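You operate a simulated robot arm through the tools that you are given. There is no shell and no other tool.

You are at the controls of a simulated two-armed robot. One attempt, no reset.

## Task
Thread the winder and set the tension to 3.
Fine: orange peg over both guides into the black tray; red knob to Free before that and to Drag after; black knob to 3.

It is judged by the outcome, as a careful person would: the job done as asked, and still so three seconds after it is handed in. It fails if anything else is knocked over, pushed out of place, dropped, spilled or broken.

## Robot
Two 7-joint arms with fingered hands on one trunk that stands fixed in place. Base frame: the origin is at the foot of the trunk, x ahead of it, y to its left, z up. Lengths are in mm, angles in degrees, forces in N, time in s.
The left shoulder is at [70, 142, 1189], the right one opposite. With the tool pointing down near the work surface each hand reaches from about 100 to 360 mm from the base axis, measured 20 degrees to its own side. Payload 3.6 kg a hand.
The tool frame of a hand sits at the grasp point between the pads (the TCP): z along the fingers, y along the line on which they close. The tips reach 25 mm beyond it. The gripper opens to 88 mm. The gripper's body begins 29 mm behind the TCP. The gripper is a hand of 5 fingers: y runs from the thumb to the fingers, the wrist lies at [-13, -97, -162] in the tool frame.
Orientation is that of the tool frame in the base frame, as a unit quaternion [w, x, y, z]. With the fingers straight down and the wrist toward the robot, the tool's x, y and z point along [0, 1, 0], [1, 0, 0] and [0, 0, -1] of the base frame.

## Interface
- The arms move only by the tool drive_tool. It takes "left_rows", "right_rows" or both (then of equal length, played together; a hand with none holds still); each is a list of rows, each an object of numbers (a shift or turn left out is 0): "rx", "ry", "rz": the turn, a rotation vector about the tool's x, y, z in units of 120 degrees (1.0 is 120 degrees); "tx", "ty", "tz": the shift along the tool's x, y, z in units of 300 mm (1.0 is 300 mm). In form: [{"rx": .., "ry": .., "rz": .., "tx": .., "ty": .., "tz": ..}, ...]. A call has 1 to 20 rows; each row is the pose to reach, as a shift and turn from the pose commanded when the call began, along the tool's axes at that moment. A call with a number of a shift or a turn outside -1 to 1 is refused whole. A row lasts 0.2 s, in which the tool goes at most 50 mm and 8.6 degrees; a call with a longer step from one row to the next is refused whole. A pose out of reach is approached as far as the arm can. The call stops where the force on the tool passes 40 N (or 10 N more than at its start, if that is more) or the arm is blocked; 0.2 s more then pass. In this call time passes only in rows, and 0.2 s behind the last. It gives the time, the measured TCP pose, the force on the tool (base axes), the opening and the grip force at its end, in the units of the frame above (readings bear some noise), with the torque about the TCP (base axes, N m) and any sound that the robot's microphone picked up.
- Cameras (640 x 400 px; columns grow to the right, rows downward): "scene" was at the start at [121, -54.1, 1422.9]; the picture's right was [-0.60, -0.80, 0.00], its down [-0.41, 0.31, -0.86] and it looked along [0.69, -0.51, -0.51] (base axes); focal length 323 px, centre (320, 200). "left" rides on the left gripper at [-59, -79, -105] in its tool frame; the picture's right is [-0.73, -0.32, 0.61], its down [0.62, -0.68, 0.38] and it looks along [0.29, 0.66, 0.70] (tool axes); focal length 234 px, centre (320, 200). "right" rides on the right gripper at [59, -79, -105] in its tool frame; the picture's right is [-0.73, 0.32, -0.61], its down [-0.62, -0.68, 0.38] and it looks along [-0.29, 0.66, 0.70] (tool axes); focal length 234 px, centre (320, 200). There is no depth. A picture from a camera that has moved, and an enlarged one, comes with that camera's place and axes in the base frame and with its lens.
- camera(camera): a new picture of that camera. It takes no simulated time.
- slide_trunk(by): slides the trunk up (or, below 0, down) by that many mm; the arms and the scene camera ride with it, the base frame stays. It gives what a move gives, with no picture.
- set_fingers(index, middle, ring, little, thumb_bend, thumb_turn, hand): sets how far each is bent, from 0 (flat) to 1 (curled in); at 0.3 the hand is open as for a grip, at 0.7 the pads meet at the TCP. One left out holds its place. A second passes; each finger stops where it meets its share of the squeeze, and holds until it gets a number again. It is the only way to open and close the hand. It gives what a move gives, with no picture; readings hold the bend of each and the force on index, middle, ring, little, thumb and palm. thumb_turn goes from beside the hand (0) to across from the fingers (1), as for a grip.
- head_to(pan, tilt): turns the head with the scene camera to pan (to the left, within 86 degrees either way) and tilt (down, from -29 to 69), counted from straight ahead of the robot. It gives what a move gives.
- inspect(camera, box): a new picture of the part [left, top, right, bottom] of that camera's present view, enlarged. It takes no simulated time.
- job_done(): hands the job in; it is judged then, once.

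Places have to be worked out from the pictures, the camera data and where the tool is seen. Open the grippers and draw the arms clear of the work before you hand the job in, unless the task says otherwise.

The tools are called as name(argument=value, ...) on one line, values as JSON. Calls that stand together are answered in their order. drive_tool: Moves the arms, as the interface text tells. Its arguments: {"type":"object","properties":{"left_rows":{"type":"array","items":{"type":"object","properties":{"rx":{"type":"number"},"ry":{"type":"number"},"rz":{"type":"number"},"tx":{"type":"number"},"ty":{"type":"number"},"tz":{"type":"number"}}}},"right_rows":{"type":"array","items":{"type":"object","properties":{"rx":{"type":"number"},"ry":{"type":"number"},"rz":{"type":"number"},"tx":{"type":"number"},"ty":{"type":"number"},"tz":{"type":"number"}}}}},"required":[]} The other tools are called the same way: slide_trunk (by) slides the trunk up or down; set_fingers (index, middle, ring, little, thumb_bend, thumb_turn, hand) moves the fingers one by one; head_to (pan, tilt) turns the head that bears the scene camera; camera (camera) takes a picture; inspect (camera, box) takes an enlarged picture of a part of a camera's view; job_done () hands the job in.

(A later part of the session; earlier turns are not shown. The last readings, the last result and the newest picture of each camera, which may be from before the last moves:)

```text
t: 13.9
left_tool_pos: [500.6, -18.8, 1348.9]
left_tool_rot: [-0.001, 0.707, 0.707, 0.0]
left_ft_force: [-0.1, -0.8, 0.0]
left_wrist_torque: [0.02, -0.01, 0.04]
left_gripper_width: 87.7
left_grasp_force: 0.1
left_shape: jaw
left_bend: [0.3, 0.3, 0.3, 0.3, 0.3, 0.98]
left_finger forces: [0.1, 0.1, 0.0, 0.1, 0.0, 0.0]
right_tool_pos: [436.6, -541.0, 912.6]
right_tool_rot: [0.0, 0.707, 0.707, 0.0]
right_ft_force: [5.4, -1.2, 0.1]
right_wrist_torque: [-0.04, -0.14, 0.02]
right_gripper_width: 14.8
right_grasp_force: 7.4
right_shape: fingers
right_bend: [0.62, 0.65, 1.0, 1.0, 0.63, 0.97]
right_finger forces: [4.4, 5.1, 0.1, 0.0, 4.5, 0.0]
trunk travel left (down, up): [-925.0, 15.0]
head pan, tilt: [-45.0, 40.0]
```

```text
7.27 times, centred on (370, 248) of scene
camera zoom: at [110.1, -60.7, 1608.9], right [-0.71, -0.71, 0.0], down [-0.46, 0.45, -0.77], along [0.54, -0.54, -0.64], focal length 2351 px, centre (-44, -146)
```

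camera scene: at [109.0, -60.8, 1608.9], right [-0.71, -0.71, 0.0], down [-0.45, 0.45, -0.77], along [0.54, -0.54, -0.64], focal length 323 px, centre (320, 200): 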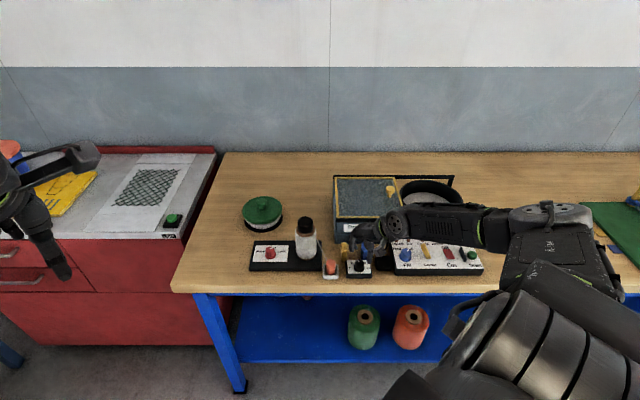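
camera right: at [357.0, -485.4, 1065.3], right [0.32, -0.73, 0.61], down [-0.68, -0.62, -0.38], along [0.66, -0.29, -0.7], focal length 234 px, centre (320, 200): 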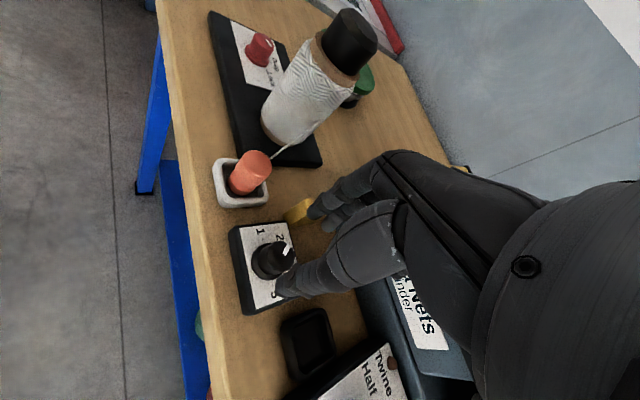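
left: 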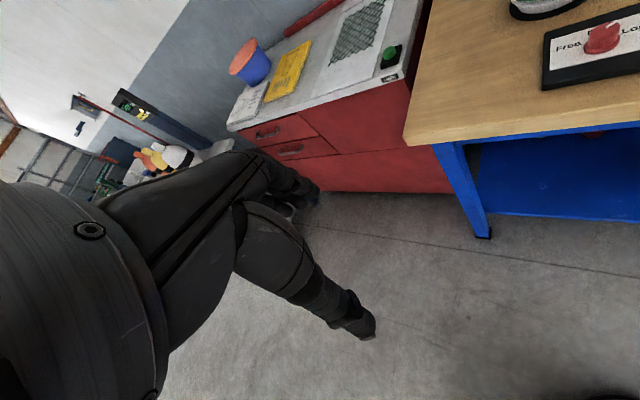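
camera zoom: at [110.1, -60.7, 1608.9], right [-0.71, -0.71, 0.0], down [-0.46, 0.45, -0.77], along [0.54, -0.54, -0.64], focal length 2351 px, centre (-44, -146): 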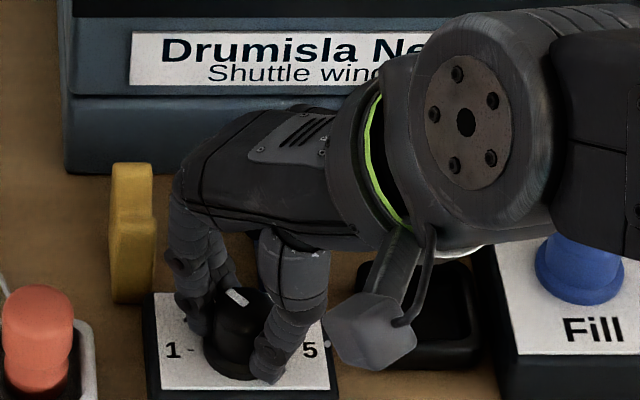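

Gripped with about 7 N. I turn the knob clockwise 45° about the tool axis.

drive_tool(right_rows=[{"rz": 0.047}, {"rz": 0.094}, {"rz": 0.141}, {"rz": 0.188}, {"rz": 0.234}, {"rz": 0.281}, {"rz": 0.328}, {"rz": 0.375}])

inspect(camera="right", box=[210, 160, 390, 320])

inspect(camera="scene", box=[330, 220, 410, 275])

```text
t: 15.7
left_tool_pos: [501.1, -18.8, 1347.5]
left_tool_rot: [0.0, 0.707, 0.707, 0.001]
left_ft_force: [-0.6, 0.4, -0.7]
left_wrist_torque: [-0.01, 0.01, 0.02]
left_gripper_width: 87.7
left_grasp_force: 0.0
left_shape: jaw
left_bend: [0.3, 0.3, 0.3, 0.3, 0.3, 0.98]
left_finger forces: [0.0, 0.0, 0.0, 0.0, 0.1, 0.1]
right_tool_pos: [437.2, -540.7, 911.7]
right_tool_rot: [0.0, 0.924, 0.383, 0.0]
right_ft_force: [4.8, -1.5, 2.0]
right_wrist_torque: [-0.03, -0.1, 0.02]
right_gripper_width: 14.8
right_grasp_force: 7.6
right_shape: fingers
right_bend: [0.62, 0.65, 1.0, 1.0, 0.64, 0.96]
right_finger forces: [5.6, 3.9, 0.1, 0.1, 5.2, 0.0]
trunk travel left (down, up): [-925.0, 15.0]
head pan, tilt: [-45.0, 40.0]
```

```text
2.50 times, centred on (300, 240) of right
camera zoom: at [422.1, -446.2, 1018.4], right [-0.29, -0.74, 0.61], down [-0.92, 0.04, -0.38], along [0.26, -0.67, -0.7], focal length 585 px, centre (370, 100)
```

zoom: 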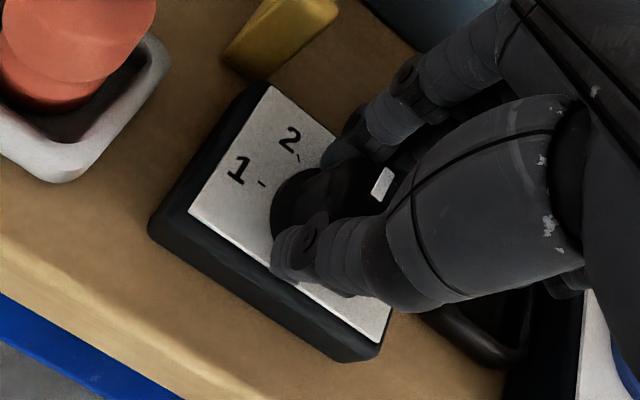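

```text
7.27 times, centred on (370, 248) of scene
camera zoom: at [109.7, -60.3, 1608.9], right [-0.71, -0.71, 0.0], down [-0.46, 0.45, -0.77], along [0.54, -0.54, -0.64], focal length 2351 px, centre (-44, -146)
```

zoom: 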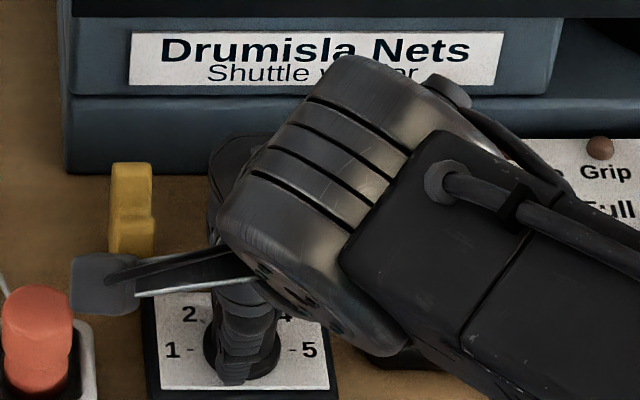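

The pointer moved with the hand and should now be at 3. I open only slightly so the fingers stay clear of the blue guide, then lift straight up.

set_fingers(hand="right", index=0.56, middle=0.56, thumb_bend=0.52)

drive_tool(right_rows=[{"tz": -0.03}, {"tz": -0.08}, {"tz": -0.16}, {"tz": -0.26}, {"tz": -0.36}, {"tz": -0.46}, {"tz": -0.56}])

camera(camera="right")

inspect(camera="scene", box=[310, 225, 406, 285])

```text
t: 16.7
left_tool_pos: [499.0, -19.3, 1348.9]
left_tool_rot: [0.0, 0.707, 0.707, 0.001]
left_ft_force: [0.8, 0.2, 0.5]
left_wrist_torque: [-0.01, 0.03, -0.01]
left_gripper_width: 87.5
left_grasp_force: 0.0
left_shape: jaw
left_bend: [0.3, 0.3, 0.3, 0.3, 0.3, 0.98]
left_finger forces: [0.0, 0.0, 0.0, 0.0, 0.0, 0.1]
right_tool_pos: [436.6, -542.3, 912.0]
right_tool_rot: [0.0, 0.924, 0.383, -0.001]
right_ft_force: [-0.6, 0.3, -0.4]
right_wrist_torque: [0.01, 0.0, 0.03]
right_gripper_width: 32.3
right_grasp_force: 0.7
right_shape: fingers
right_bend: [0.56, 0.57, 1.0, 1.0, 0.52, 0.97]
right_finger forces: [0.0, 0.9, 0.1, 0.0, 0.1, 0.0]
trunk travel left (down, up): [-925.0, 15.0]
head pan, tilt: [-45.0, 40.0]
```

```text
t: 18.3
left_tool_pos: [498.6, -18.2, 1348.8]
left_tool_rot: [0.0, 0.707, 0.708, -0.001]
left_ft_force: [0.7, 0.3, 0.4]
left_wrist_torque: [-0.02, -0.04, 0.0]
left_gripper_width: 87.9
left_grasp_force: 0.0
left_shape: jaw
left_bend: [0.3, 0.3, 0.3, 0.3, 0.3, 0.98]
left_finger forces: [0.1, 0.0, 0.1, 0.0, 0.0, 0.0]
right_tool_pos: [436.1, -544.1, 1081.1]
right_tool_rot: [-0.001, 0.924, 0.383, 0.0]
right_ft_force: [0.3, -0.5, 0.4]
right_wrist_torque: [-0.02, -0.01, 0.01]
right_gripper_width: 32.6
right_grasp_force: 0.1
right_shape: fingers
right_bend: [0.56, 0.56, 1.0, 1.0, 0.52, 0.97]
right_finger forces: [0.0, 0.0, 0.0, 0.0, 0.0, 0.0]
trunk travel left (down, up): [-925.0, 15.0]
head pan, tilt: [-45.0, 40.0]
```

```text
taken
camera right: at [420.5, -446.6, 1187.2], right [-0.28, -0.74, 0.61], down [-0.92, 0.04, -0.38], along [0.26, -0.67, -0.7], focal length 234 px, centre (320, 200)
```

right: 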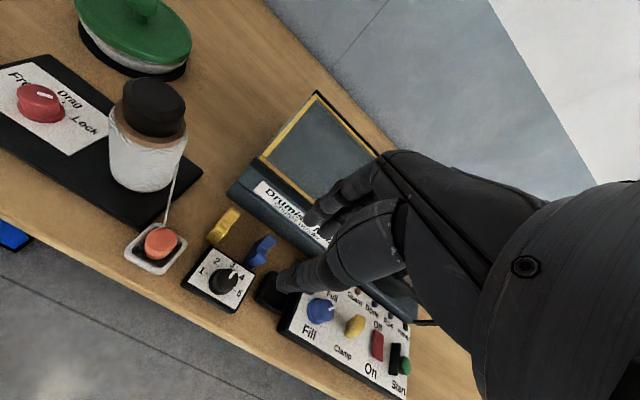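

```text
6.67 times, centred on (358, 255) of scene
camera zoom: at [108.8, -60.3, 1608.9], right [-0.71, -0.71, 0.0], down [-0.45, 0.45, -0.77], along [0.54, -0.54, -0.64], focal length 2155 px, centre (67, -167)
```

zoom: 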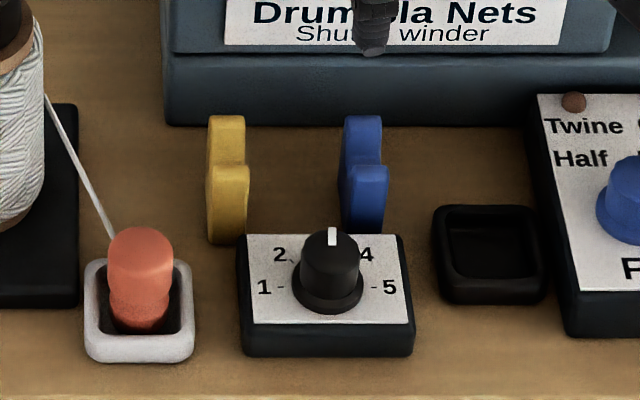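

The black knob now reads 3 and the guides are untouched. I move high over the spool to hover above the red knob and test reach there.

drive_tool(right_rows=[{"tz": -0.067}, {"tx": 0.106, "ty": 0.022, "tz": -0.067}, {"tx": 0.213, "ty": 0.045, "tz": -0.067}, {"tx": 0.319, "ty": 0.067, "tz": -0.067}, {"tx": 0.426, "ty": 0.09, "tz": -0.067}, {"tx": 0.532, "ty": 0.112, "tz": -0.067}, {"tx": 0.638, "ty": 0.135, "tz": -0.067}, {"tx": 0.745, "ty": 0.157, "tz": -0.067}, {"tx": 0.851, "ty": 0.18, "tz": -0.067}])

camera(camera="right")

camera(camera="scene")

```text
t: 20.3
left_tool_pos: [501.4, -17.4, 1348.7]
left_tool_rot: [0.0, 0.707, 0.707, -0.001]
left_ft_force: [1.2, 0.1, 0.3]
left_wrist_torque: [-0.01, 0.02, 0.03]
left_gripper_width: 87.6
left_grasp_force: 0.2
left_shape: jaw
left_bend: [0.3, 0.3, 0.3, 0.3, 0.3, 0.98]
left_finger forces: [0.0, 0.0, 0.0, 0.0, 0.0, 0.1]
right_tool_pos: [655.4, -397.0, 1100.6]
right_tool_rot: [0.001, 0.924, 0.383, 0.0]
right_ft_force: [1.0, 0.4, 0.5]
right_wrist_torque: [-0.02, -0.01, 0.03]
right_gripper_width: 32.3
right_grasp_force: 0.1
right_shape: fingers
right_bend: [0.56, 0.56, 1.0, 1.0, 0.52, 0.97]
right_finger forces: [0.0, 0.0, 0.0, 0.0, 0.0, 0.1]
trunk travel left (down, up): [-925.0, 15.0]
head pan, tilt: [-45.0, 40.0]
```

```text
taken
camera right: at [641.2, -300.7, 1206.8], right [-0.28, -0.74, 0.61], down [-0.92, 0.04, -0.38], along [0.26, -0.67, -0.69], focal length 234 px, centre (320, 200)
```

right: 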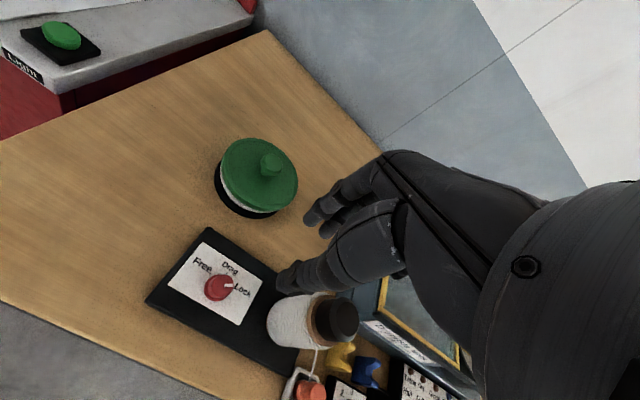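

```text
taken
camera scene: at [110.6, -58.8, 1608.9], right [-0.71, -0.71, 0.0], down [-0.46, 0.45, -0.77], along [0.54, -0.54, -0.64], focal length 323 px, centre (320, 200)
```

scene: 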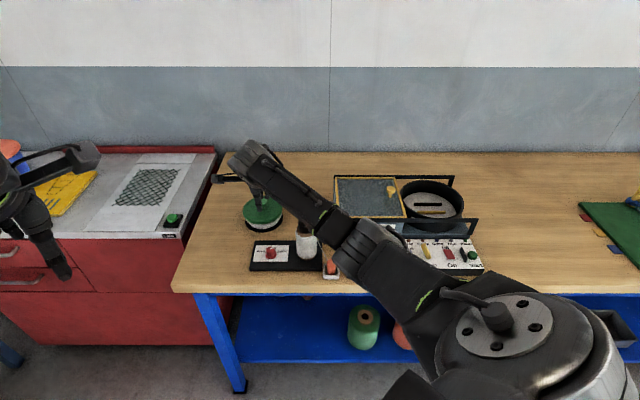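

Reach is fine here too. I test the yaw range at this safe height by rotating the hand clockwise 60°, the start pose for the counter-clockwise turn.

drive_tool(right_rows=[{"rz": 0.0625}, {"rz": 0.125}, {"rz": 0.1875}, {"rz": 0.25}, {"rz": 0.3125}, {"rz": 0.375}, {"rz": 0.4375}, {"rz": 0.5}])

camera(camera="scene")

```text
t: 22.1
left_tool_pos: [499.2, -19.2, 1349.7]
left_tool_rot: [0.0, 0.707, 0.707, 0.0]
left_ft_force: [0.0, 0.6, -0.4]
left_wrist_torque: [-0.01, -0.01, 0.0]
left_gripper_width: 87.6
left_grasp_force: 0.0
left_shape: jaw
left_bend: [0.3, 0.3, 0.3, 0.3, 0.3, 0.98]
left_finger forces: [0.0, 0.1, 0.1, 0.1, 0.0, 0.0]
right_tool_pos: [644.0, -394.2, 1101.5]
right_tool_rot: [-0.001, 0.996, -0.091, 0.002]
right_ft_force: [-0.6, -0.5, 0.9]
right_wrist_torque: [0.01, 0.01, 0.0]
right_gripper_width: 32.6
right_grasp_force: 0.0
right_shape: fingers
right_bend: [0.56, 0.56, 1.0, 1.0, 0.52, 0.97]
right_finger forces: [0.0, 0.1, 0.0, 0.2, 0.0, 0.1]
right hand out of reach, approached as far as the arm can: row 7, 8
trunk travel left (down, up): [-925.0, 15.0]
head pan, tilt: [-45.0, 40.0]
```

```text
taken
camera scene: at [108.4, -60.8, 1609.0], right [-0.71, -0.71, 0.0], down [-0.45, 0.45, -0.77], along [0.54, -0.54, -0.64], focal length 323 px, centre (320, 200)
```

scene: 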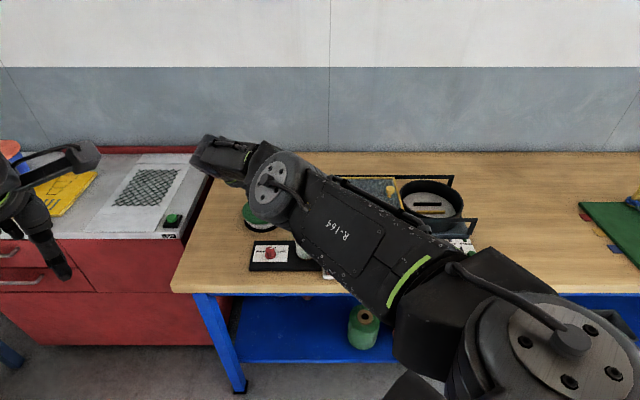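

At about 55° the arm nears its limit, so I'll turn the red knob in two grips of 60° each, from +30° to -30°. I go back to +30° and open the pinch to about 42 mm for the larger red knob.

drive_tool(right_rows=[{"rz": -0.0625}, {"rz": -0.125}, {"rz": -0.1875}, {"rz": -0.25}])

set_fingers(hand="right", index=0.5, middle=0.5, thumb_bend=0.5)

camera(camera="right")

inspect(camera="right", box=[210, 220, 390, 400])

```text
t: 23.1
left_tool_pos: [499.6, -19.3, 1349.0]
left_tool_rot: [0.0, 0.707, 0.707, 0.0]
left_ft_force: [0.1, 0.0, 0.1]
left_wrist_torque: [-0.01, 0.01, -0.01]
left_gripper_width: 87.7
left_grasp_force: 0.1
left_shape: jaw
left_bend: [0.3, 0.3, 0.3, 0.3, 0.3, 0.98]
left_finger forces: [0.1, 0.1, 0.0, 0.0, 0.0, 0.1]
right_tool_pos: [644.4, -395.5, 1101.3]
right_tool_rot: [0.0, 0.985, 0.172, 0.0]
right_ft_force: [0.1, -0.1, 0.5]
right_wrist_torque: [0.0, 0.02, -0.06]
right_gripper_width: 32.6
right_grasp_force: 0.2
right_shape: fingers
right_bend: [0.56, 0.56, 1.0, 1.0, 0.52, 0.97]
right_finger forces: [0.0, 0.0, 0.0, 0.1, 0.0, 0.1]
trunk travel left (down, up): [-925.0, 15.0]
head pan, tilt: [-45.0, 40.0]
```

```text
t: 24.1
left_tool_pos: [499.7, -17.7, 1349.1]
left_tool_rot: [0.0, 0.707, 0.707, 0.0]
left_ft_force: [-0.6, 0.2, 0.9]
left_wrist_torque: [0.03, -0.01, 0.01]
left_gripper_width: 87.8
left_grasp_force: 0.0
left_shape: jaw
left_bend: [0.3, 0.3, 0.3, 0.3, 0.3, 0.98]
left_finger forces: [0.0, 0.0, 0.1, 0.1, 0.0, 0.0]
right_tool_pos: [643.7, -393.2, 1101.1]
right_tool_rot: [0.0, 0.985, 0.171, 0.001]
right_ft_force: [0.2, -0.2, 0.0]
right_wrist_torque: [0.04, -0.01, -0.01]
right_gripper_width: 41.0
right_grasp_force: 0.1
right_shape: fingers
right_bend: [0.5, 0.5, 1.0, 1.0, 0.5, 0.97]
right_finger forces: [0.1, 0.0, 0.1, 0.1, 0.0, 0.0]
trunk travel left (down, up): [-925.0, 15.0]
head pan, tilt: [-45.0, 40.0]
```

```text
taken
camera right: at [672.4, -301.6, 1206.8], right [-0.58, -0.55, 0.61], down [-0.82, 0.43, -0.38], along [-0.05, -0.72, -0.7], focal length 234 px, centre (320, 200)
```

right: 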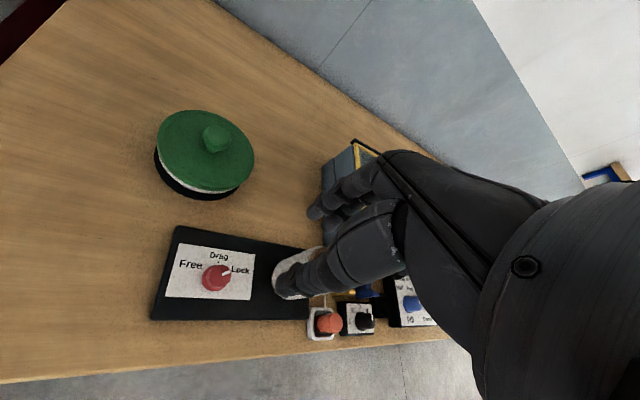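

```text
2.22 times, centred on (300, 310) of right
camera zoom: at [672.4, -301.6, 1206.8], right [-0.58, -0.55, 0.61], down [-0.82, 0.43, -0.38], along [-0.05, -0.72, -0.7], focal length 520 px, centre (364, -44)
```

zoom: 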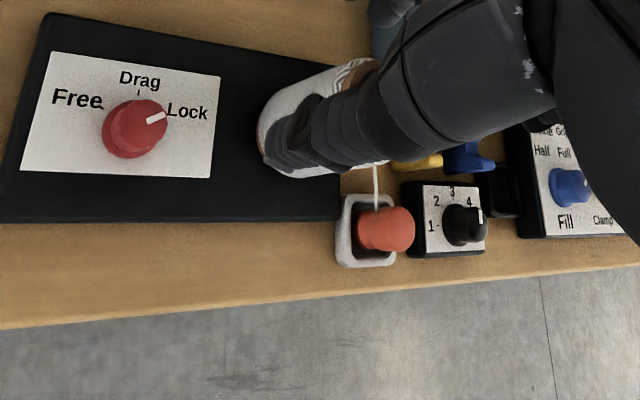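

The knob's measured offset from the TCP matches my estimate (base 654, -401). I centre over it, raise 50 mm and yaw to about +35°, then lower by the trunk so the arm stays well within reach.

drive_tool(right_rows=[{"tx": 0.012, "ty": 0.017, "tz": -0.083, "rz": 0.04}, {"tx": 0.0247, "ty": 0.0343, "tz": -0.1667, "rz": 0.083}])

slide_trunk(by=-110)

camera(camera="scene")

camera(camera="right")

```text
t: 24.7
left_tool_pos: [499.0, -17.1, 1349.3]
left_tool_rot: [0.0, 0.707, 0.707, 0.0]
left_ft_force: [-0.9, 0.7, 0.6]
left_wrist_torque: [-0.03, 0.0, -0.03]
left_gripper_width: 87.7
left_grasp_force: 0.0
left_shape: jaw
left_bend: [0.3, 0.3, 0.3, 0.3, 0.3, 0.98]
left_finger forces: [0.0, 0.1, 0.0, 0.0, 0.0, 0.0]
right_tool_pos: [654.2, -401.3, 1151.4]
right_tool_rot: [0.0, 0.996, 0.084, 0.0]
right_ft_force: [0.0, 0.5, -0.7]
right_wrist_torque: [-0.04, 0.02, -0.01]
right_gripper_width: 41.3
right_grasp_force: 0.1
right_shape: fingers
right_bend: [0.5, 0.5, 1.0, 1.0, 0.5, 0.97]
right_finger forces: [0.0, 0.0, 0.0, 0.1, 0.0, 0.0]
trunk travel left (down, up): [-925.0, 15.0]
head pan, tilt: [-45.0, 40.0]
```

```text
t: 26.1
left_tool_pos: [499.3, -18.9, 1239.0]
left_tool_rot: [-0.001, 0.708, 0.707, 0.0]
left_ft_force: [0.9, -0.3, -0.4]
left_wrist_torque: [0.03, -0.02, 0.0]
left_gripper_width: 87.7
left_grasp_force: 0.1
left_shape: jaw
left_bend: [0.3, 0.3, 0.3, 0.3, 0.3, 0.98]
left_finger forces: [0.0, 0.1, 0.0, 0.0, 0.0, 0.0]
right_tool_pos: [652.8, -400.9, 1042.2]
right_tool_rot: [-0.001, 0.996, 0.085, 0.001]
right_ft_force: [0.1, -0.1, 0.7]
right_wrist_torque: [-0.03, 0.0, -0.04]
right_gripper_width: 40.9
right_grasp_force: 0.0
right_shape: fingers
right_bend: [0.5, 0.5, 1.0, 1.0, 0.5, 0.97]
right_finger forces: [0.0, 0.1, 0.1, 0.0, 0.0, 0.0]
trunk travel left (down, up): [-815.0, 125.0]
head pan, tilt: [-45.0, 40.0]
```

```text
taken
camera scene: at [108.7, -60.5, 1499.0], right [-0.71, -0.71, 0.0], down [-0.45, 0.45, -0.77], along [0.54, -0.54, -0.64], focal length 323 px, centre (320, 200)
```

scene: 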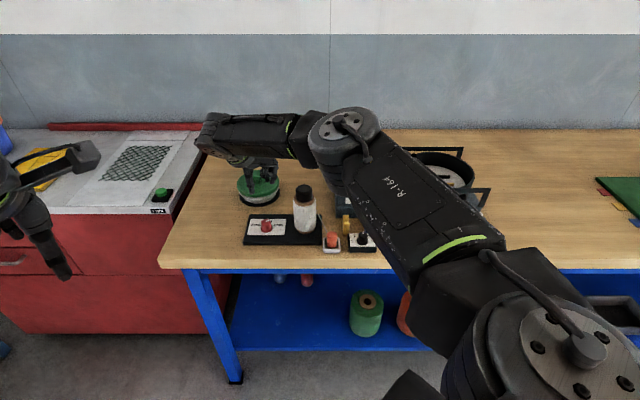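

```text
taken
camera right: at [698.4, -315.4, 1147.4], right [-0.66, -0.44, 0.61], down [-0.73, 0.57, -0.38], along [-0.17, -0.7, -0.7], focal length 234 px, centre (320, 200)
```

right: 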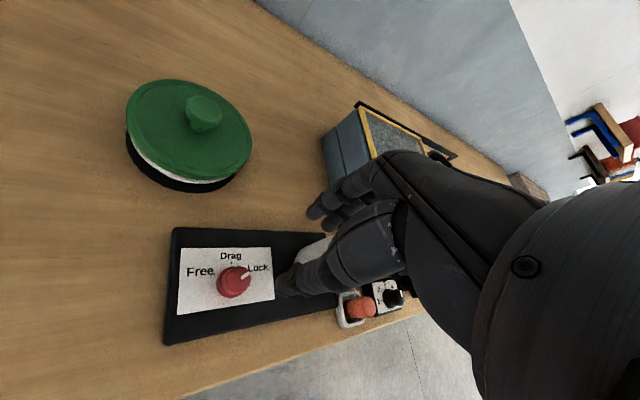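

inspect(camera="scene", box=[180, 100, 380, 260])

inspect(camera="right", box=[160, 200, 400, 360])

```text
2.50 times, centred on (280, 180) of scene
camera zoom: at [108.7, -60.5, 1499.0], right [-0.71, -0.71, 0.0], down [-0.45, 0.45, -0.77], along [0.54, -0.54, -0.64], focal length 808 px, centre (420, 250)
```

zoom: 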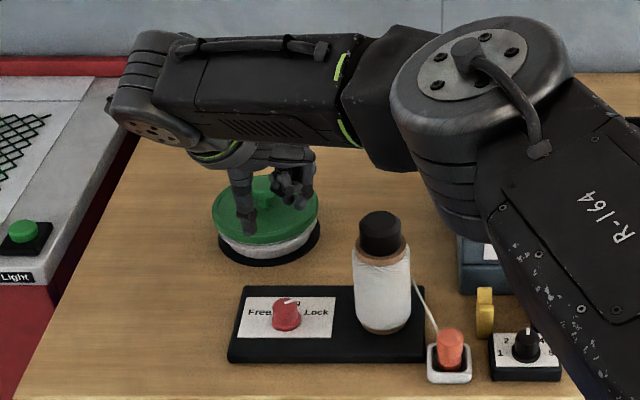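

```text
2.50 times, centred on (280, 280) of right
camera zoom: at [698.4, -315.4, 1147.4], right [-0.66, -0.44, 0.61], down [-0.73, 0.57, -0.38], along [-0.17, -0.7, -0.7], focal length 585 px, centre (420, 0)
```

zoom: 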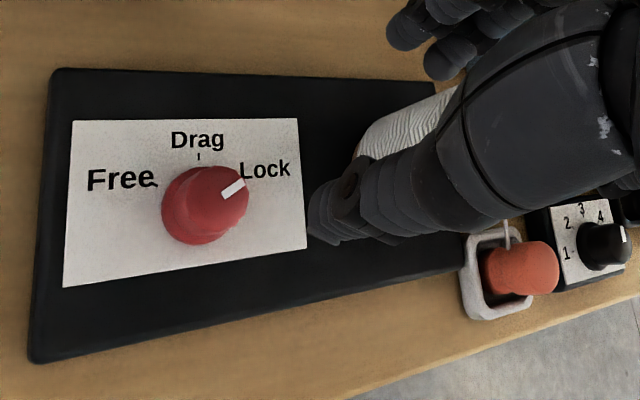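

The hand, forearm and elbow all clear the spool. I lower the trunk another 90 mm to bring the fingertips just above the knob.

slide_trunk(by=-90)

inspect(camera="scene", box=[180, 60, 380, 220])

inspect(camera="right", box=[200, 160, 380, 300])

```text
t: 27.4
left_tool_pos: [499.5, -19.2, 1150.0]
left_tool_rot: [0.0, 0.707, 0.707, 0.0]
left_ft_force: [0.8, 0.0, 0.1]
left_wrist_torque: [-0.03, -0.03, 0.03]
left_gripper_width: 88.0
left_grasp_force: 0.0
left_shape: jaw
left_bend: [0.3, 0.3, 0.3, 0.3, 0.3, 0.98]
left_finger forces: [0.0, 0.0, 0.0, 0.1, 0.0, 0.0]
right_tool_pos: [654.2, -401.5, 950.6]
right_tool_rot: [0.0, 0.997, 0.083, 0.001]
right_ft_force: [0.0, 0.1, -0.1]
right_wrist_torque: [-0.02, -0.01, 0.02]
right_gripper_width: 41.2
right_grasp_force: 0.0
right_shape: fingers
right_bend: [0.5, 0.5, 1.0, 1.0, 0.5, 0.97]
right_finger forces: [0.1, 0.0, 0.0, 0.0, 0.0, 0.0]
trunk travel left (down, up): [-725.0, 215.0]
head pan, tilt: [-45.0, 40.0]
```

```text
2.50 times, centred on (280, 140) of scene
camera zoom: at [108.7, -60.5, 1409.0], right [-0.71, -0.71, 0.0], down [-0.45, 0.45, -0.77], along [0.54, -0.54, -0.64], focal length 808 px, centre (420, 350)
```

zoom: 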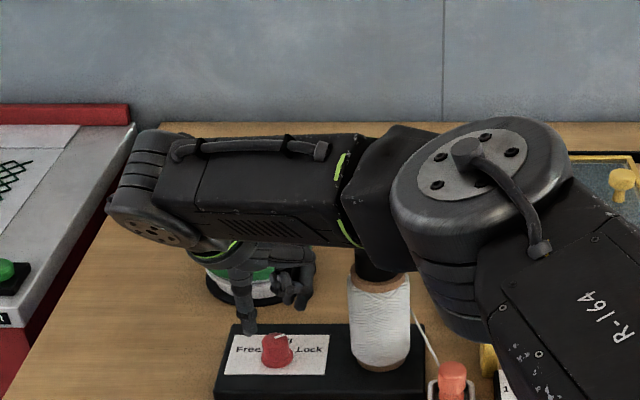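

```text
2.86 times, centred on (290, 230) of right
camera zoom: at [698.4, -315.3, 1057.4], right [-0.66, -0.44, 0.61], down [-0.73, 0.57, -0.38], along [-0.17, -0.7, -0.7], focal length 669 px, centre (406, 114)
```

zoom: 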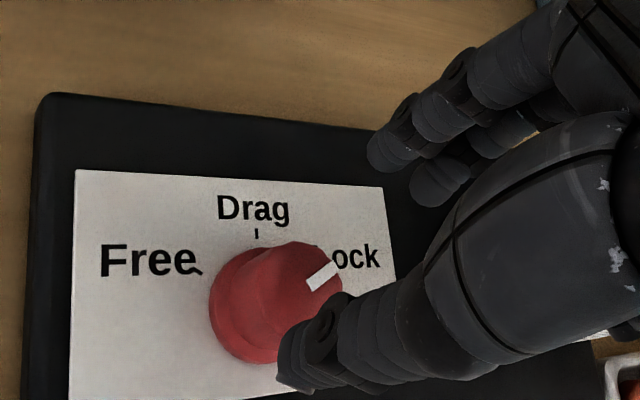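

Alignment is within about 3 mm. I descend 48 mm so the fingertips straddle the red knob.

drive_tool(right_rows=[{"tz": 0.04}, {"tz": 0.08}, {"tz": 0.12}, {"tz": 0.158}])

inspect(camera="right", box=[200, 160, 380, 300])

inspect(camera="scene", box=[220, 130, 340, 225])

```text
t: 28.4
left_tool_pos: [497.6, -19.2, 1149.5]
left_tool_rot: [0.0, 0.707, 0.707, -0.001]
left_ft_force: [0.4, 0.5, -0.4]
left_wrist_torque: [-0.02, -0.01, -0.03]
left_gripper_width: 87.8
left_grasp_force: 0.0
left_shape: jaw
left_bend: [0.3, 0.3, 0.3, 0.3, 0.3, 0.98]
left_finger forces: [0.0, 0.0, 0.1, 0.0, 0.0, 0.0]
right_tool_pos: [654.8, -401.6, 904.3]
right_tool_rot: [0.0, 0.996, 0.085, 0.001]
right_ft_force: [0.2, -0.4, 2.3]
right_wrist_torque: [-0.08, 0.0, 0.0]
right_gripper_width: 41.2
right_grasp_force: 1.0
right_shape: fingers
right_bend: [0.5, 0.5, 1.0, 1.0, 0.5, 0.97]
right_finger forces: [0.0, 2.5, 0.1, 0.0, 0.1, 0.0]
trunk travel left (down, up): [-725.0, 215.0]
head pan, tilt: [-45.0, 40.0]
```

```text
2.86 times, centred on (290, 230) of right
camera zoom: at [698.8, -315.1, 1010.3], right [-0.66, -0.44, 0.61], down [-0.73, 0.57, -0.38], along [-0.17, -0.7, -0.7], focal length 669 px, centre (406, 114)
```

zoom: 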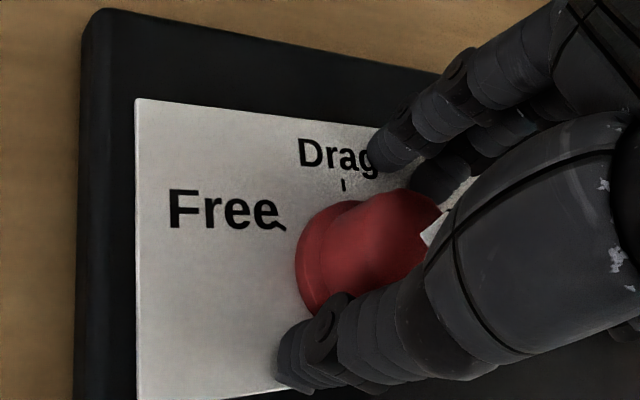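

```text
4.21 times, centred on (280, 178) of scene
camera zoom: at [108.3, -60.2, 1409.1], right [-0.71, -0.71, 0.0], down [-0.45, 0.45, -0.77], along [0.54, -0.54, -0.64], focal length 1361 px, centre (488, 295)
```

zoom: 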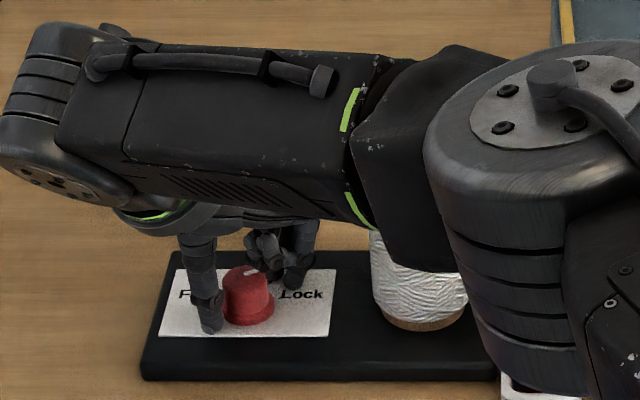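

The middle fingertip touches lightly (2.5 N, upward), so I raise 3 mm before closing on the knob.

drive_tool(right_rows=[{"tz": -0.01}])

set_fingers(hand="right", index=0.7, middle=0.7, thumb_bend=0.7)

inspect(camera="right", box=[200, 160, 380, 300])

inspect(camera="scene", box=[220, 130, 340, 225])

```text
t: 28.8
left_tool_pos: [499.2, -18.5, 1150.0]
left_tool_rot: [0.0, 0.707, 0.707, 0.0]
left_ft_force: [0.1, 0.3, 0.5]
left_wrist_torque: [-0.01, 0.02, -0.03]
left_gripper_width: 87.7
left_grasp_force: 0.1
left_shape: jaw
left_bend: [0.3, 0.3, 0.3, 0.3, 0.3, 0.98]
left_finger forces: [0.1, 0.0, 0.1, 0.0, 0.0, 0.0]
right_tool_pos: [654.5, -401.3, 907.5]
right_tool_rot: [-0.002, 0.996, 0.085, 0.0]
right_ft_force: [0.0, 0.1, 0.5]
right_wrist_torque: [0.01, 0.01, -0.02]
right_gripper_width: 41.4
right_grasp_force: 0.1
right_shape: fingers
right_bend: [0.5, 0.5, 1.0, 1.0, 0.5, 0.97]
right_finger forces: [0.0, 0.0, 0.0, 0.0, 0.0, 0.0]
trunk travel left (down, up): [-725.0, 215.0]
head pan, tilt: [-45.0, 40.0]
```

```text
t: 29.8
left_tool_pos: [499.5, -18.9, 1148.8]
left_tool_rot: [0.0, 0.707, 0.708, 0.001]
left_ft_force: [-0.5, -0.1, 1.0]
left_wrist_torque: [-0.01, -0.01, 0.0]
left_gripper_width: 87.9
left_grasp_force: 0.0
left_shape: jaw
left_bend: [0.3, 0.3, 0.3, 0.3, 0.3, 0.98]
left_finger forces: [0.0, 0.0, 0.0, 0.0, 0.1, 0.1]
right_tool_pos: [654.5, -401.4, 907.1]
right_tool_rot: [-0.001, 0.996, 0.085, 0.0]
right_ft_force: [-0.2, 0.7, -1.1]
right_wrist_torque: [0.01, -0.01, 0.01]
right_gripper_width: 16.6
right_grasp_force: 6.7
right_shape: fingers
right_bend: [0.64, 0.66, 1.0, 1.0, 0.61, 0.97]
right_finger forces: [2.9, 3.1, 0.0, 0.0, 7.0, 0.1]
trunk travel left (down, up): [-725.0, 215.0]
head pan, tilt: [-45.0, 40.0]
```

```text
2.86 times, centred on (290, 230) of right
camera zoom: at [698.8, -315.1, 1013.2], right [-0.66, -0.44, 0.61], down [-0.73, 0.57, -0.38], along [-0.17, -0.7, -0.7], focal length 669 px, centre (406, 114)
```

zoom: 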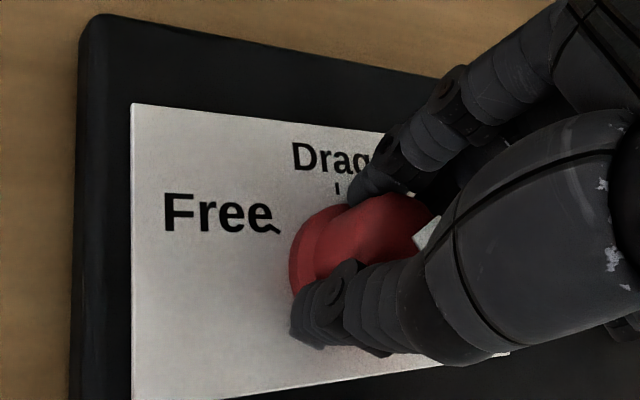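

```text
4.21 times, centred on (280, 178) of scene
camera zoom: at [108.9, -60.3, 1408.9], right [-0.71, -0.71, 0.0], down [-0.45, 0.45, -0.77], along [0.54, -0.54, -0.64], focal length 1361 px, centre (488, 295)
```

zoom: 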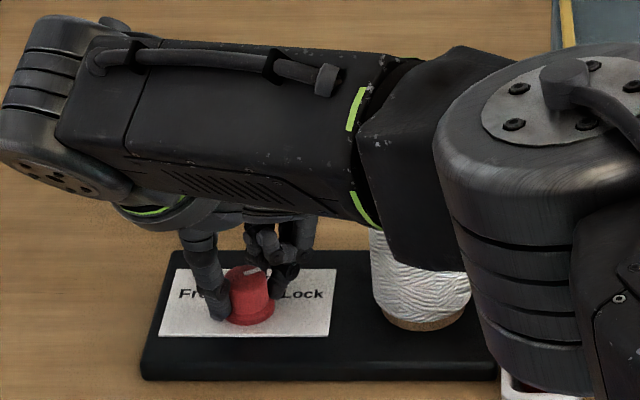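

The grip is even on both sides. I turn counter-clockwise about 35° first and check.

drive_tool(right_rows=[{"rz": -0.058}, {"rz": -0.117}, {"rz": -0.175}, {"rz": -0.233}, {"rz": -0.292}])

inspect(camera="right", box=[200, 160, 380, 300])

inspect(camera="scene", box=[220, 110, 340, 225])

```text
t: 30.9
left_tool_pos: [498.8, -18.9, 1149.1]
left_tool_rot: [-0.001, 0.707, 0.707, 0.0]
left_ft_force: [-0.1, 0.3, -0.2]
left_wrist_torque: [0.0, 0.0, 0.0]
left_gripper_width: 87.5
left_grasp_force: 0.1
left_shape: jaw
left_bend: [0.3, 0.3, 0.3, 0.3, 0.3, 0.98]
left_finger forces: [0.0, 0.0, 0.0, 0.1, 0.0, 0.0]
right_tool_pos: [654.1, -400.8, 906.8]
right_tool_rot: [0.0, 0.924, 0.382, 0.001]
right_ft_force: [3.4, 0.5, 3.1]
right_wrist_torque: [0.0, -0.04, -0.04]
right_gripper_width: 16.3
right_grasp_force: 7.8
right_shape: fingers
right_bend: [0.64, 0.66, 1.0, 1.0, 0.62, 0.95]
right_finger forces: [4.6, 3.8, 0.0, 0.0, 7.0, 0.0]
trunk travel left (down, up): [-725.0, 215.0]
head pan, tilt: [-45.0, 40.0]
```

```text
2.86 times, centred on (290, 230) of right
camera zoom: at [639.9, -304.9, 1012.7], right [-0.29, -0.74, 0.61], down [-0.92, 0.04, -0.38], along [0.26, -0.67, -0.7], focal length 669 px, centre (406, 114)
```

zoom: 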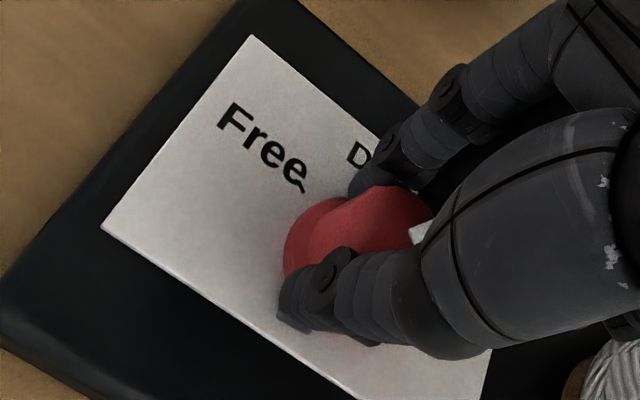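

```text
3.48 times, centred on (280, 168) of scene
camera zoom: at [108.9, -60.2, 1409.0], right [-0.71, -0.71, 0.0], down [-0.45, 0.45, -0.77], along [0.54, -0.54, -0.64], focal length 1124 px, centre (459, 313)
```

zoom: 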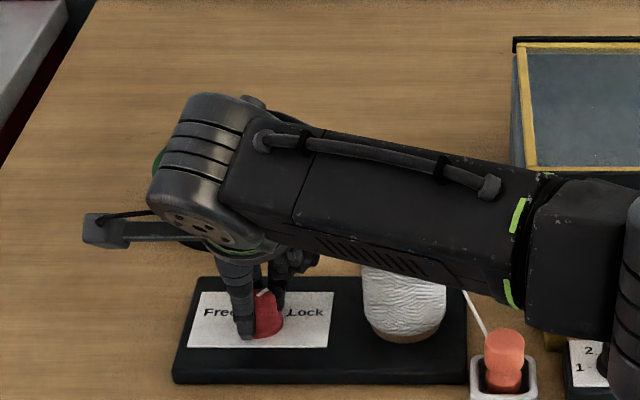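

Pointer moves with the hand and nothing is near the spool. I continue another 30°.

drive_tool(right_rows=[{"rz": -0.05}, {"rz": -0.1}, {"rz": -0.15}, {"rz": -0.2}, {"rz": -0.25}])

inspect(camera="right", box=[200, 160, 380, 300])

inspect(camera="scene", box=[220, 110, 340, 225])

```text
t: 32.1
left_tool_pos: [500.1, -18.9, 1149.2]
left_tool_rot: [0.0, 0.707, 0.707, 0.0]
left_ft_force: [0.3, -0.4, 0.3]
left_wrist_torque: [0.05, 0.05, -0.01]
left_gripper_width: 87.7
left_grasp_force: 0.1
left_shape: jaw
left_bend: [0.3, 0.3, 0.3, 0.3, 0.3, 0.98]
left_finger forces: [0.0, 0.0, 0.0, 0.1, 0.0, 0.0]
right_tool_pos: [654.9, -400.2, 906.6]
right_tool_rot: [0.001, 0.793, 0.609, 0.001]
right_ft_force: [3.1, 4.3, 0.5]
right_wrist_torque: [0.05, -0.03, -0.01]
right_gripper_width: 16.8
right_grasp_force: 7.2
right_shape: fingers
right_bend: [0.63, 0.66, 1.0, 1.0, 0.62, 0.94]
right_finger forces: [5.0, 2.7, 0.1, 0.0, 7.2, 0.0]
trunk travel left (down, up): [-725.0, 215.0]
head pan, tilt: [-45.0, 40.0]
```

```text
2.86 times, centred on (290, 230) of right
camera zoom: at [593.6, -324.5, 1012.8], right [0.12, -0.79, 0.61], down [-0.82, -0.42, -0.38], along [0.56, -0.45, -0.7], focal length 669 px, centre (406, 114)
```

zoom: 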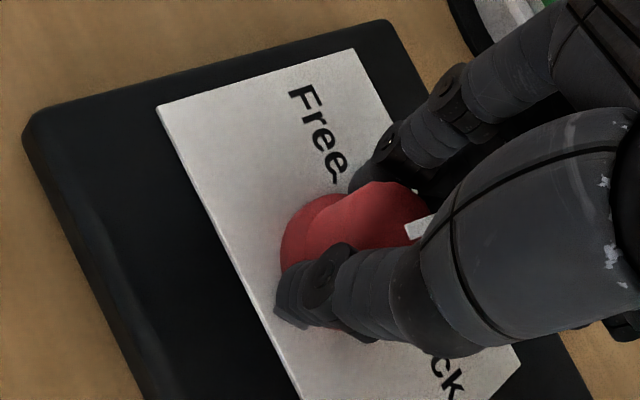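

```text
3.48 times, centred on (280, 168) of scene
camera zoom: at [109.4, -59.4, 1408.9], right [-0.71, -0.71, 0.0], down [-0.46, 0.45, -0.77], along [0.54, -0.54, -0.64], focal length 1124 px, centre (459, 313)
```

zoom: 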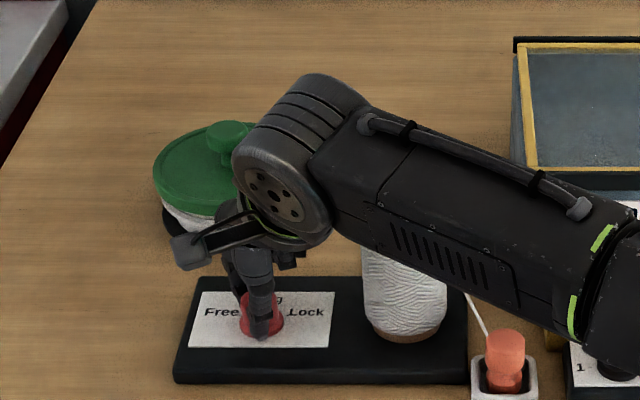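

The first 65° is done. I open, lift 30 mm, swing back to +35° and regrip.

set_fingers(hand="right", index=0.5, middle=0.5, thumb_bend=0.5)

drive_tool(right_rows=[{"tz": -0.04}, {"tz": -0.1}, {"tz": -0.11, "rz": 0.06}, {"tz": -0.11, "rz": 0.12}, {"tz": -0.11, "rz": 0.18}, {"tz": -0.11, "rz": 0.24}, {"tz": -0.11, "rz": 0.3}, {"tz": -0.11, "rz": 0.36}, {"tz": -0.11, "rz": 0.42}, {"tz": -0.11, "rz": 0.48}, {"tz": -0.11, "rz": 0.535}])

inspect(camera="right", box=[200, 160, 380, 300])

inspect(camera="scene", box=[220, 110, 340, 225])

```text
t: 33.1
left_tool_pos: [500.0, -19.5, 1148.2]
left_tool_rot: [0.0, 0.708, 0.707, 0.0]
left_ft_force: [-1.1, 0.6, 0.6]
left_wrist_torque: [-0.01, 0.03, 0.0]
left_gripper_width: 87.4
left_grasp_force: 0.1
left_shape: jaw
left_bend: [0.3, 0.3, 0.3, 0.3, 0.3, 0.98]
left_finger forces: [0.0, 0.1, 0.0, 0.0, 0.0, 0.0]
right_tool_pos: [654.4, -401.4, 906.5]
right_tool_rot: [-0.001, 0.794, 0.608, 0.001]
right_ft_force: [0.8, 1.2, 0.3]
right_wrist_torque: [0.03, -0.02, 0.02]
right_gripper_width: 41.3
right_grasp_force: 0.2
right_shape: fingers
right_bend: [0.5, 0.5, 1.0, 1.0, 0.5, 0.97]
right_finger forces: [0.1, 0.0, 0.0, 0.0, 0.0, 0.0]
trunk travel left (down, up): [-725.0, 215.0]
head pan, tilt: [-45.0, 40.0]
```

```text
t: 35.5
left_tool_pos: [498.8, -18.0, 1148.8]
left_tool_rot: [0.0, 0.707, 0.707, 0.0]
left_ft_force: [0.5, 0.3, -0.2]
left_wrist_torque: [-0.02, -0.01, 0.01]
left_gripper_width: 87.9
left_grasp_force: 0.1
left_shape: jaw
left_bend: [0.3, 0.3, 0.3, 0.3, 0.3, 0.98]
left_finger forces: [0.0, 0.0, 0.1, 0.0, 0.1, 0.1]
right_tool_pos: [655.4, -401.8, 940.3]
right_tool_rot: [-0.001, 0.996, 0.091, 0.001]
right_ft_force: [0.1, 0.0, -0.1]
right_wrist_torque: [0.02, -0.04, -0.03]
right_gripper_width: 41.1
right_grasp_force: 0.1
right_shape: fingers
right_bend: [0.5, 0.5, 1.0, 1.0, 0.5, 0.97]
right_finger forces: [0.0, 0.0, 0.1, 0.0, 0.0, 0.1]
trunk travel left (down, up): [-725.0, 215.0]
head pan, tilt: [-45.0, 40.0]
```

```text
2.86 times, centred on (290, 230) of right
camera zoom: at [697.9, -314.3, 1046.0], right [-0.66, -0.45, 0.61], down [-0.74, 0.56, -0.38], along [-0.17, -0.7, -0.7], focal length 669 px, centre (406, 114)
```

zoom: 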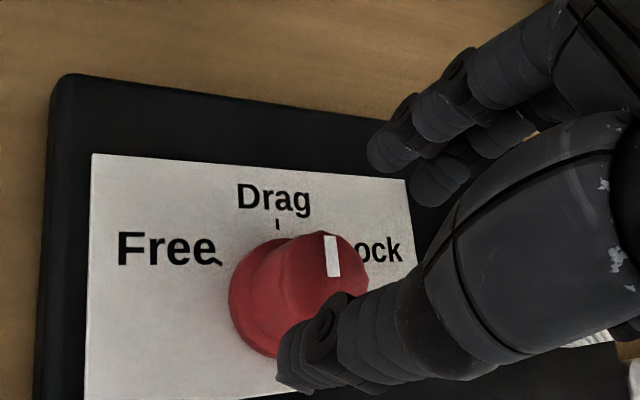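

```text
3.48 times, centred on (280, 168) of scene
camera zoom: at [109.3, -59.7, 1408.9], right [-0.71, -0.71, 0.0], down [-0.45, 0.45, -0.77], along [0.54, -0.54, -0.64], focal length 1124 px, centre (459, 313)
```

zoom: 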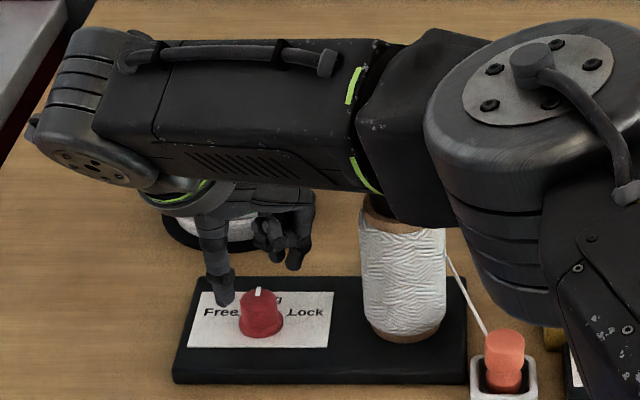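

The pointer now stands at about Drag. I descend, grip again and turn another 60° counter-clockwise to Free.

drive_tool(right_rows=[{"tz": 0.04}, {"tz": 0.08}, {"tz": 0.11}])

set_fingers(hand="right", index=0.7, middle=0.7, thumb_bend=0.7)

inspect(camera="right", box=[200, 160, 380, 300])

```text
t: 36.4
left_tool_pos: [499.5, -18.6, 1148.9]
left_tool_rot: [-0.001, 0.706, 0.708, 0.0]
left_ft_force: [-0.2, 0.8, -0.9]
left_wrist_torque: [0.0, 0.0, -0.01]
left_gripper_width: 87.5
left_grasp_force: 0.0
left_shape: jaw
left_bend: [0.3, 0.3, 0.3, 0.3, 0.3, 0.98]
left_finger forces: [0.1, 0.1, 0.0, 0.0, 0.1, 0.0]
right_tool_pos: [653.4, -403.2, 907.1]
right_tool_rot: [-0.002, 0.996, 0.091, 0.002]
right_ft_force: [-0.5, 0.0, 0.4]
right_wrist_torque: [0.0, -0.01, 0.01]
right_gripper_width: 41.3
right_grasp_force: 0.0
right_shape: fingers
right_bend: [0.5, 0.5, 1.0, 1.0, 0.5, 0.97]
right_finger forces: [0.1, 0.1, 0.0, 0.0, 0.1, 0.0]
trunk travel left (down, up): [-725.0, 215.0]
head pan, tilt: [-45.0, 40.0]
```

```text
t: 37.4
left_tool_pos: [499.5, -18.3, 1149.8]
left_tool_rot: [0.0, 0.707, 0.707, 0.0]
left_ft_force: [0.2, 0.1, 0.1]
left_wrist_torque: [-0.01, -0.01, -0.02]
left_gripper_width: 87.4
left_grasp_force: 0.0
left_shape: jaw
left_bend: [0.3, 0.3, 0.3, 0.3, 0.3, 0.98]
left_finger forces: [0.0, 0.0, 0.0, 0.1, 0.0, 0.0]
right_tool_pos: [652.8, -402.3, 906.6]
right_tool_rot: [-0.001, 0.996, 0.092, 0.001]
right_ft_force: [-0.6, 1.6, -1.5]
right_wrist_torque: [0.04, 0.01, -0.01]
right_gripper_width: 17.5
right_grasp_force: 6.3
right_shape: fingers
right_bend: [0.64, 0.66, 1.0, 1.0, 0.6, 0.97]
right_finger forces: [3.0, 2.6, 0.0, 0.0, 7.3, 0.1]
trunk travel left (down, up): [-725.0, 215.0]
head pan, tilt: [-45.0, 40.0]
```

```text
2.86 times, centred on (290, 230) of right
camera zoom: at [696.2, -314.9, 1012.9], right [-0.65, -0.45, 0.61], down [-0.74, 0.56, -0.38], along [-0.16, -0.7, -0.7], focal length 669 px, centre (406, 114)
```

zoom: 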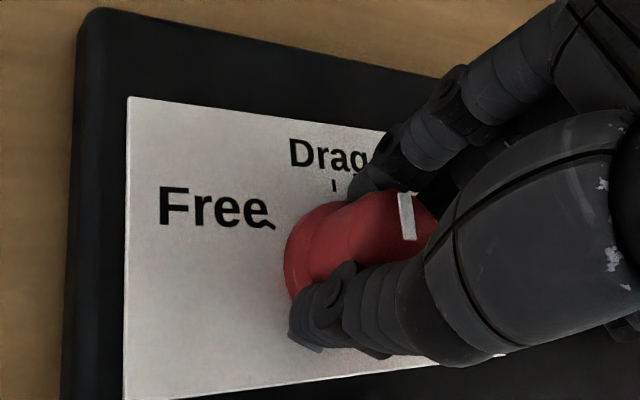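

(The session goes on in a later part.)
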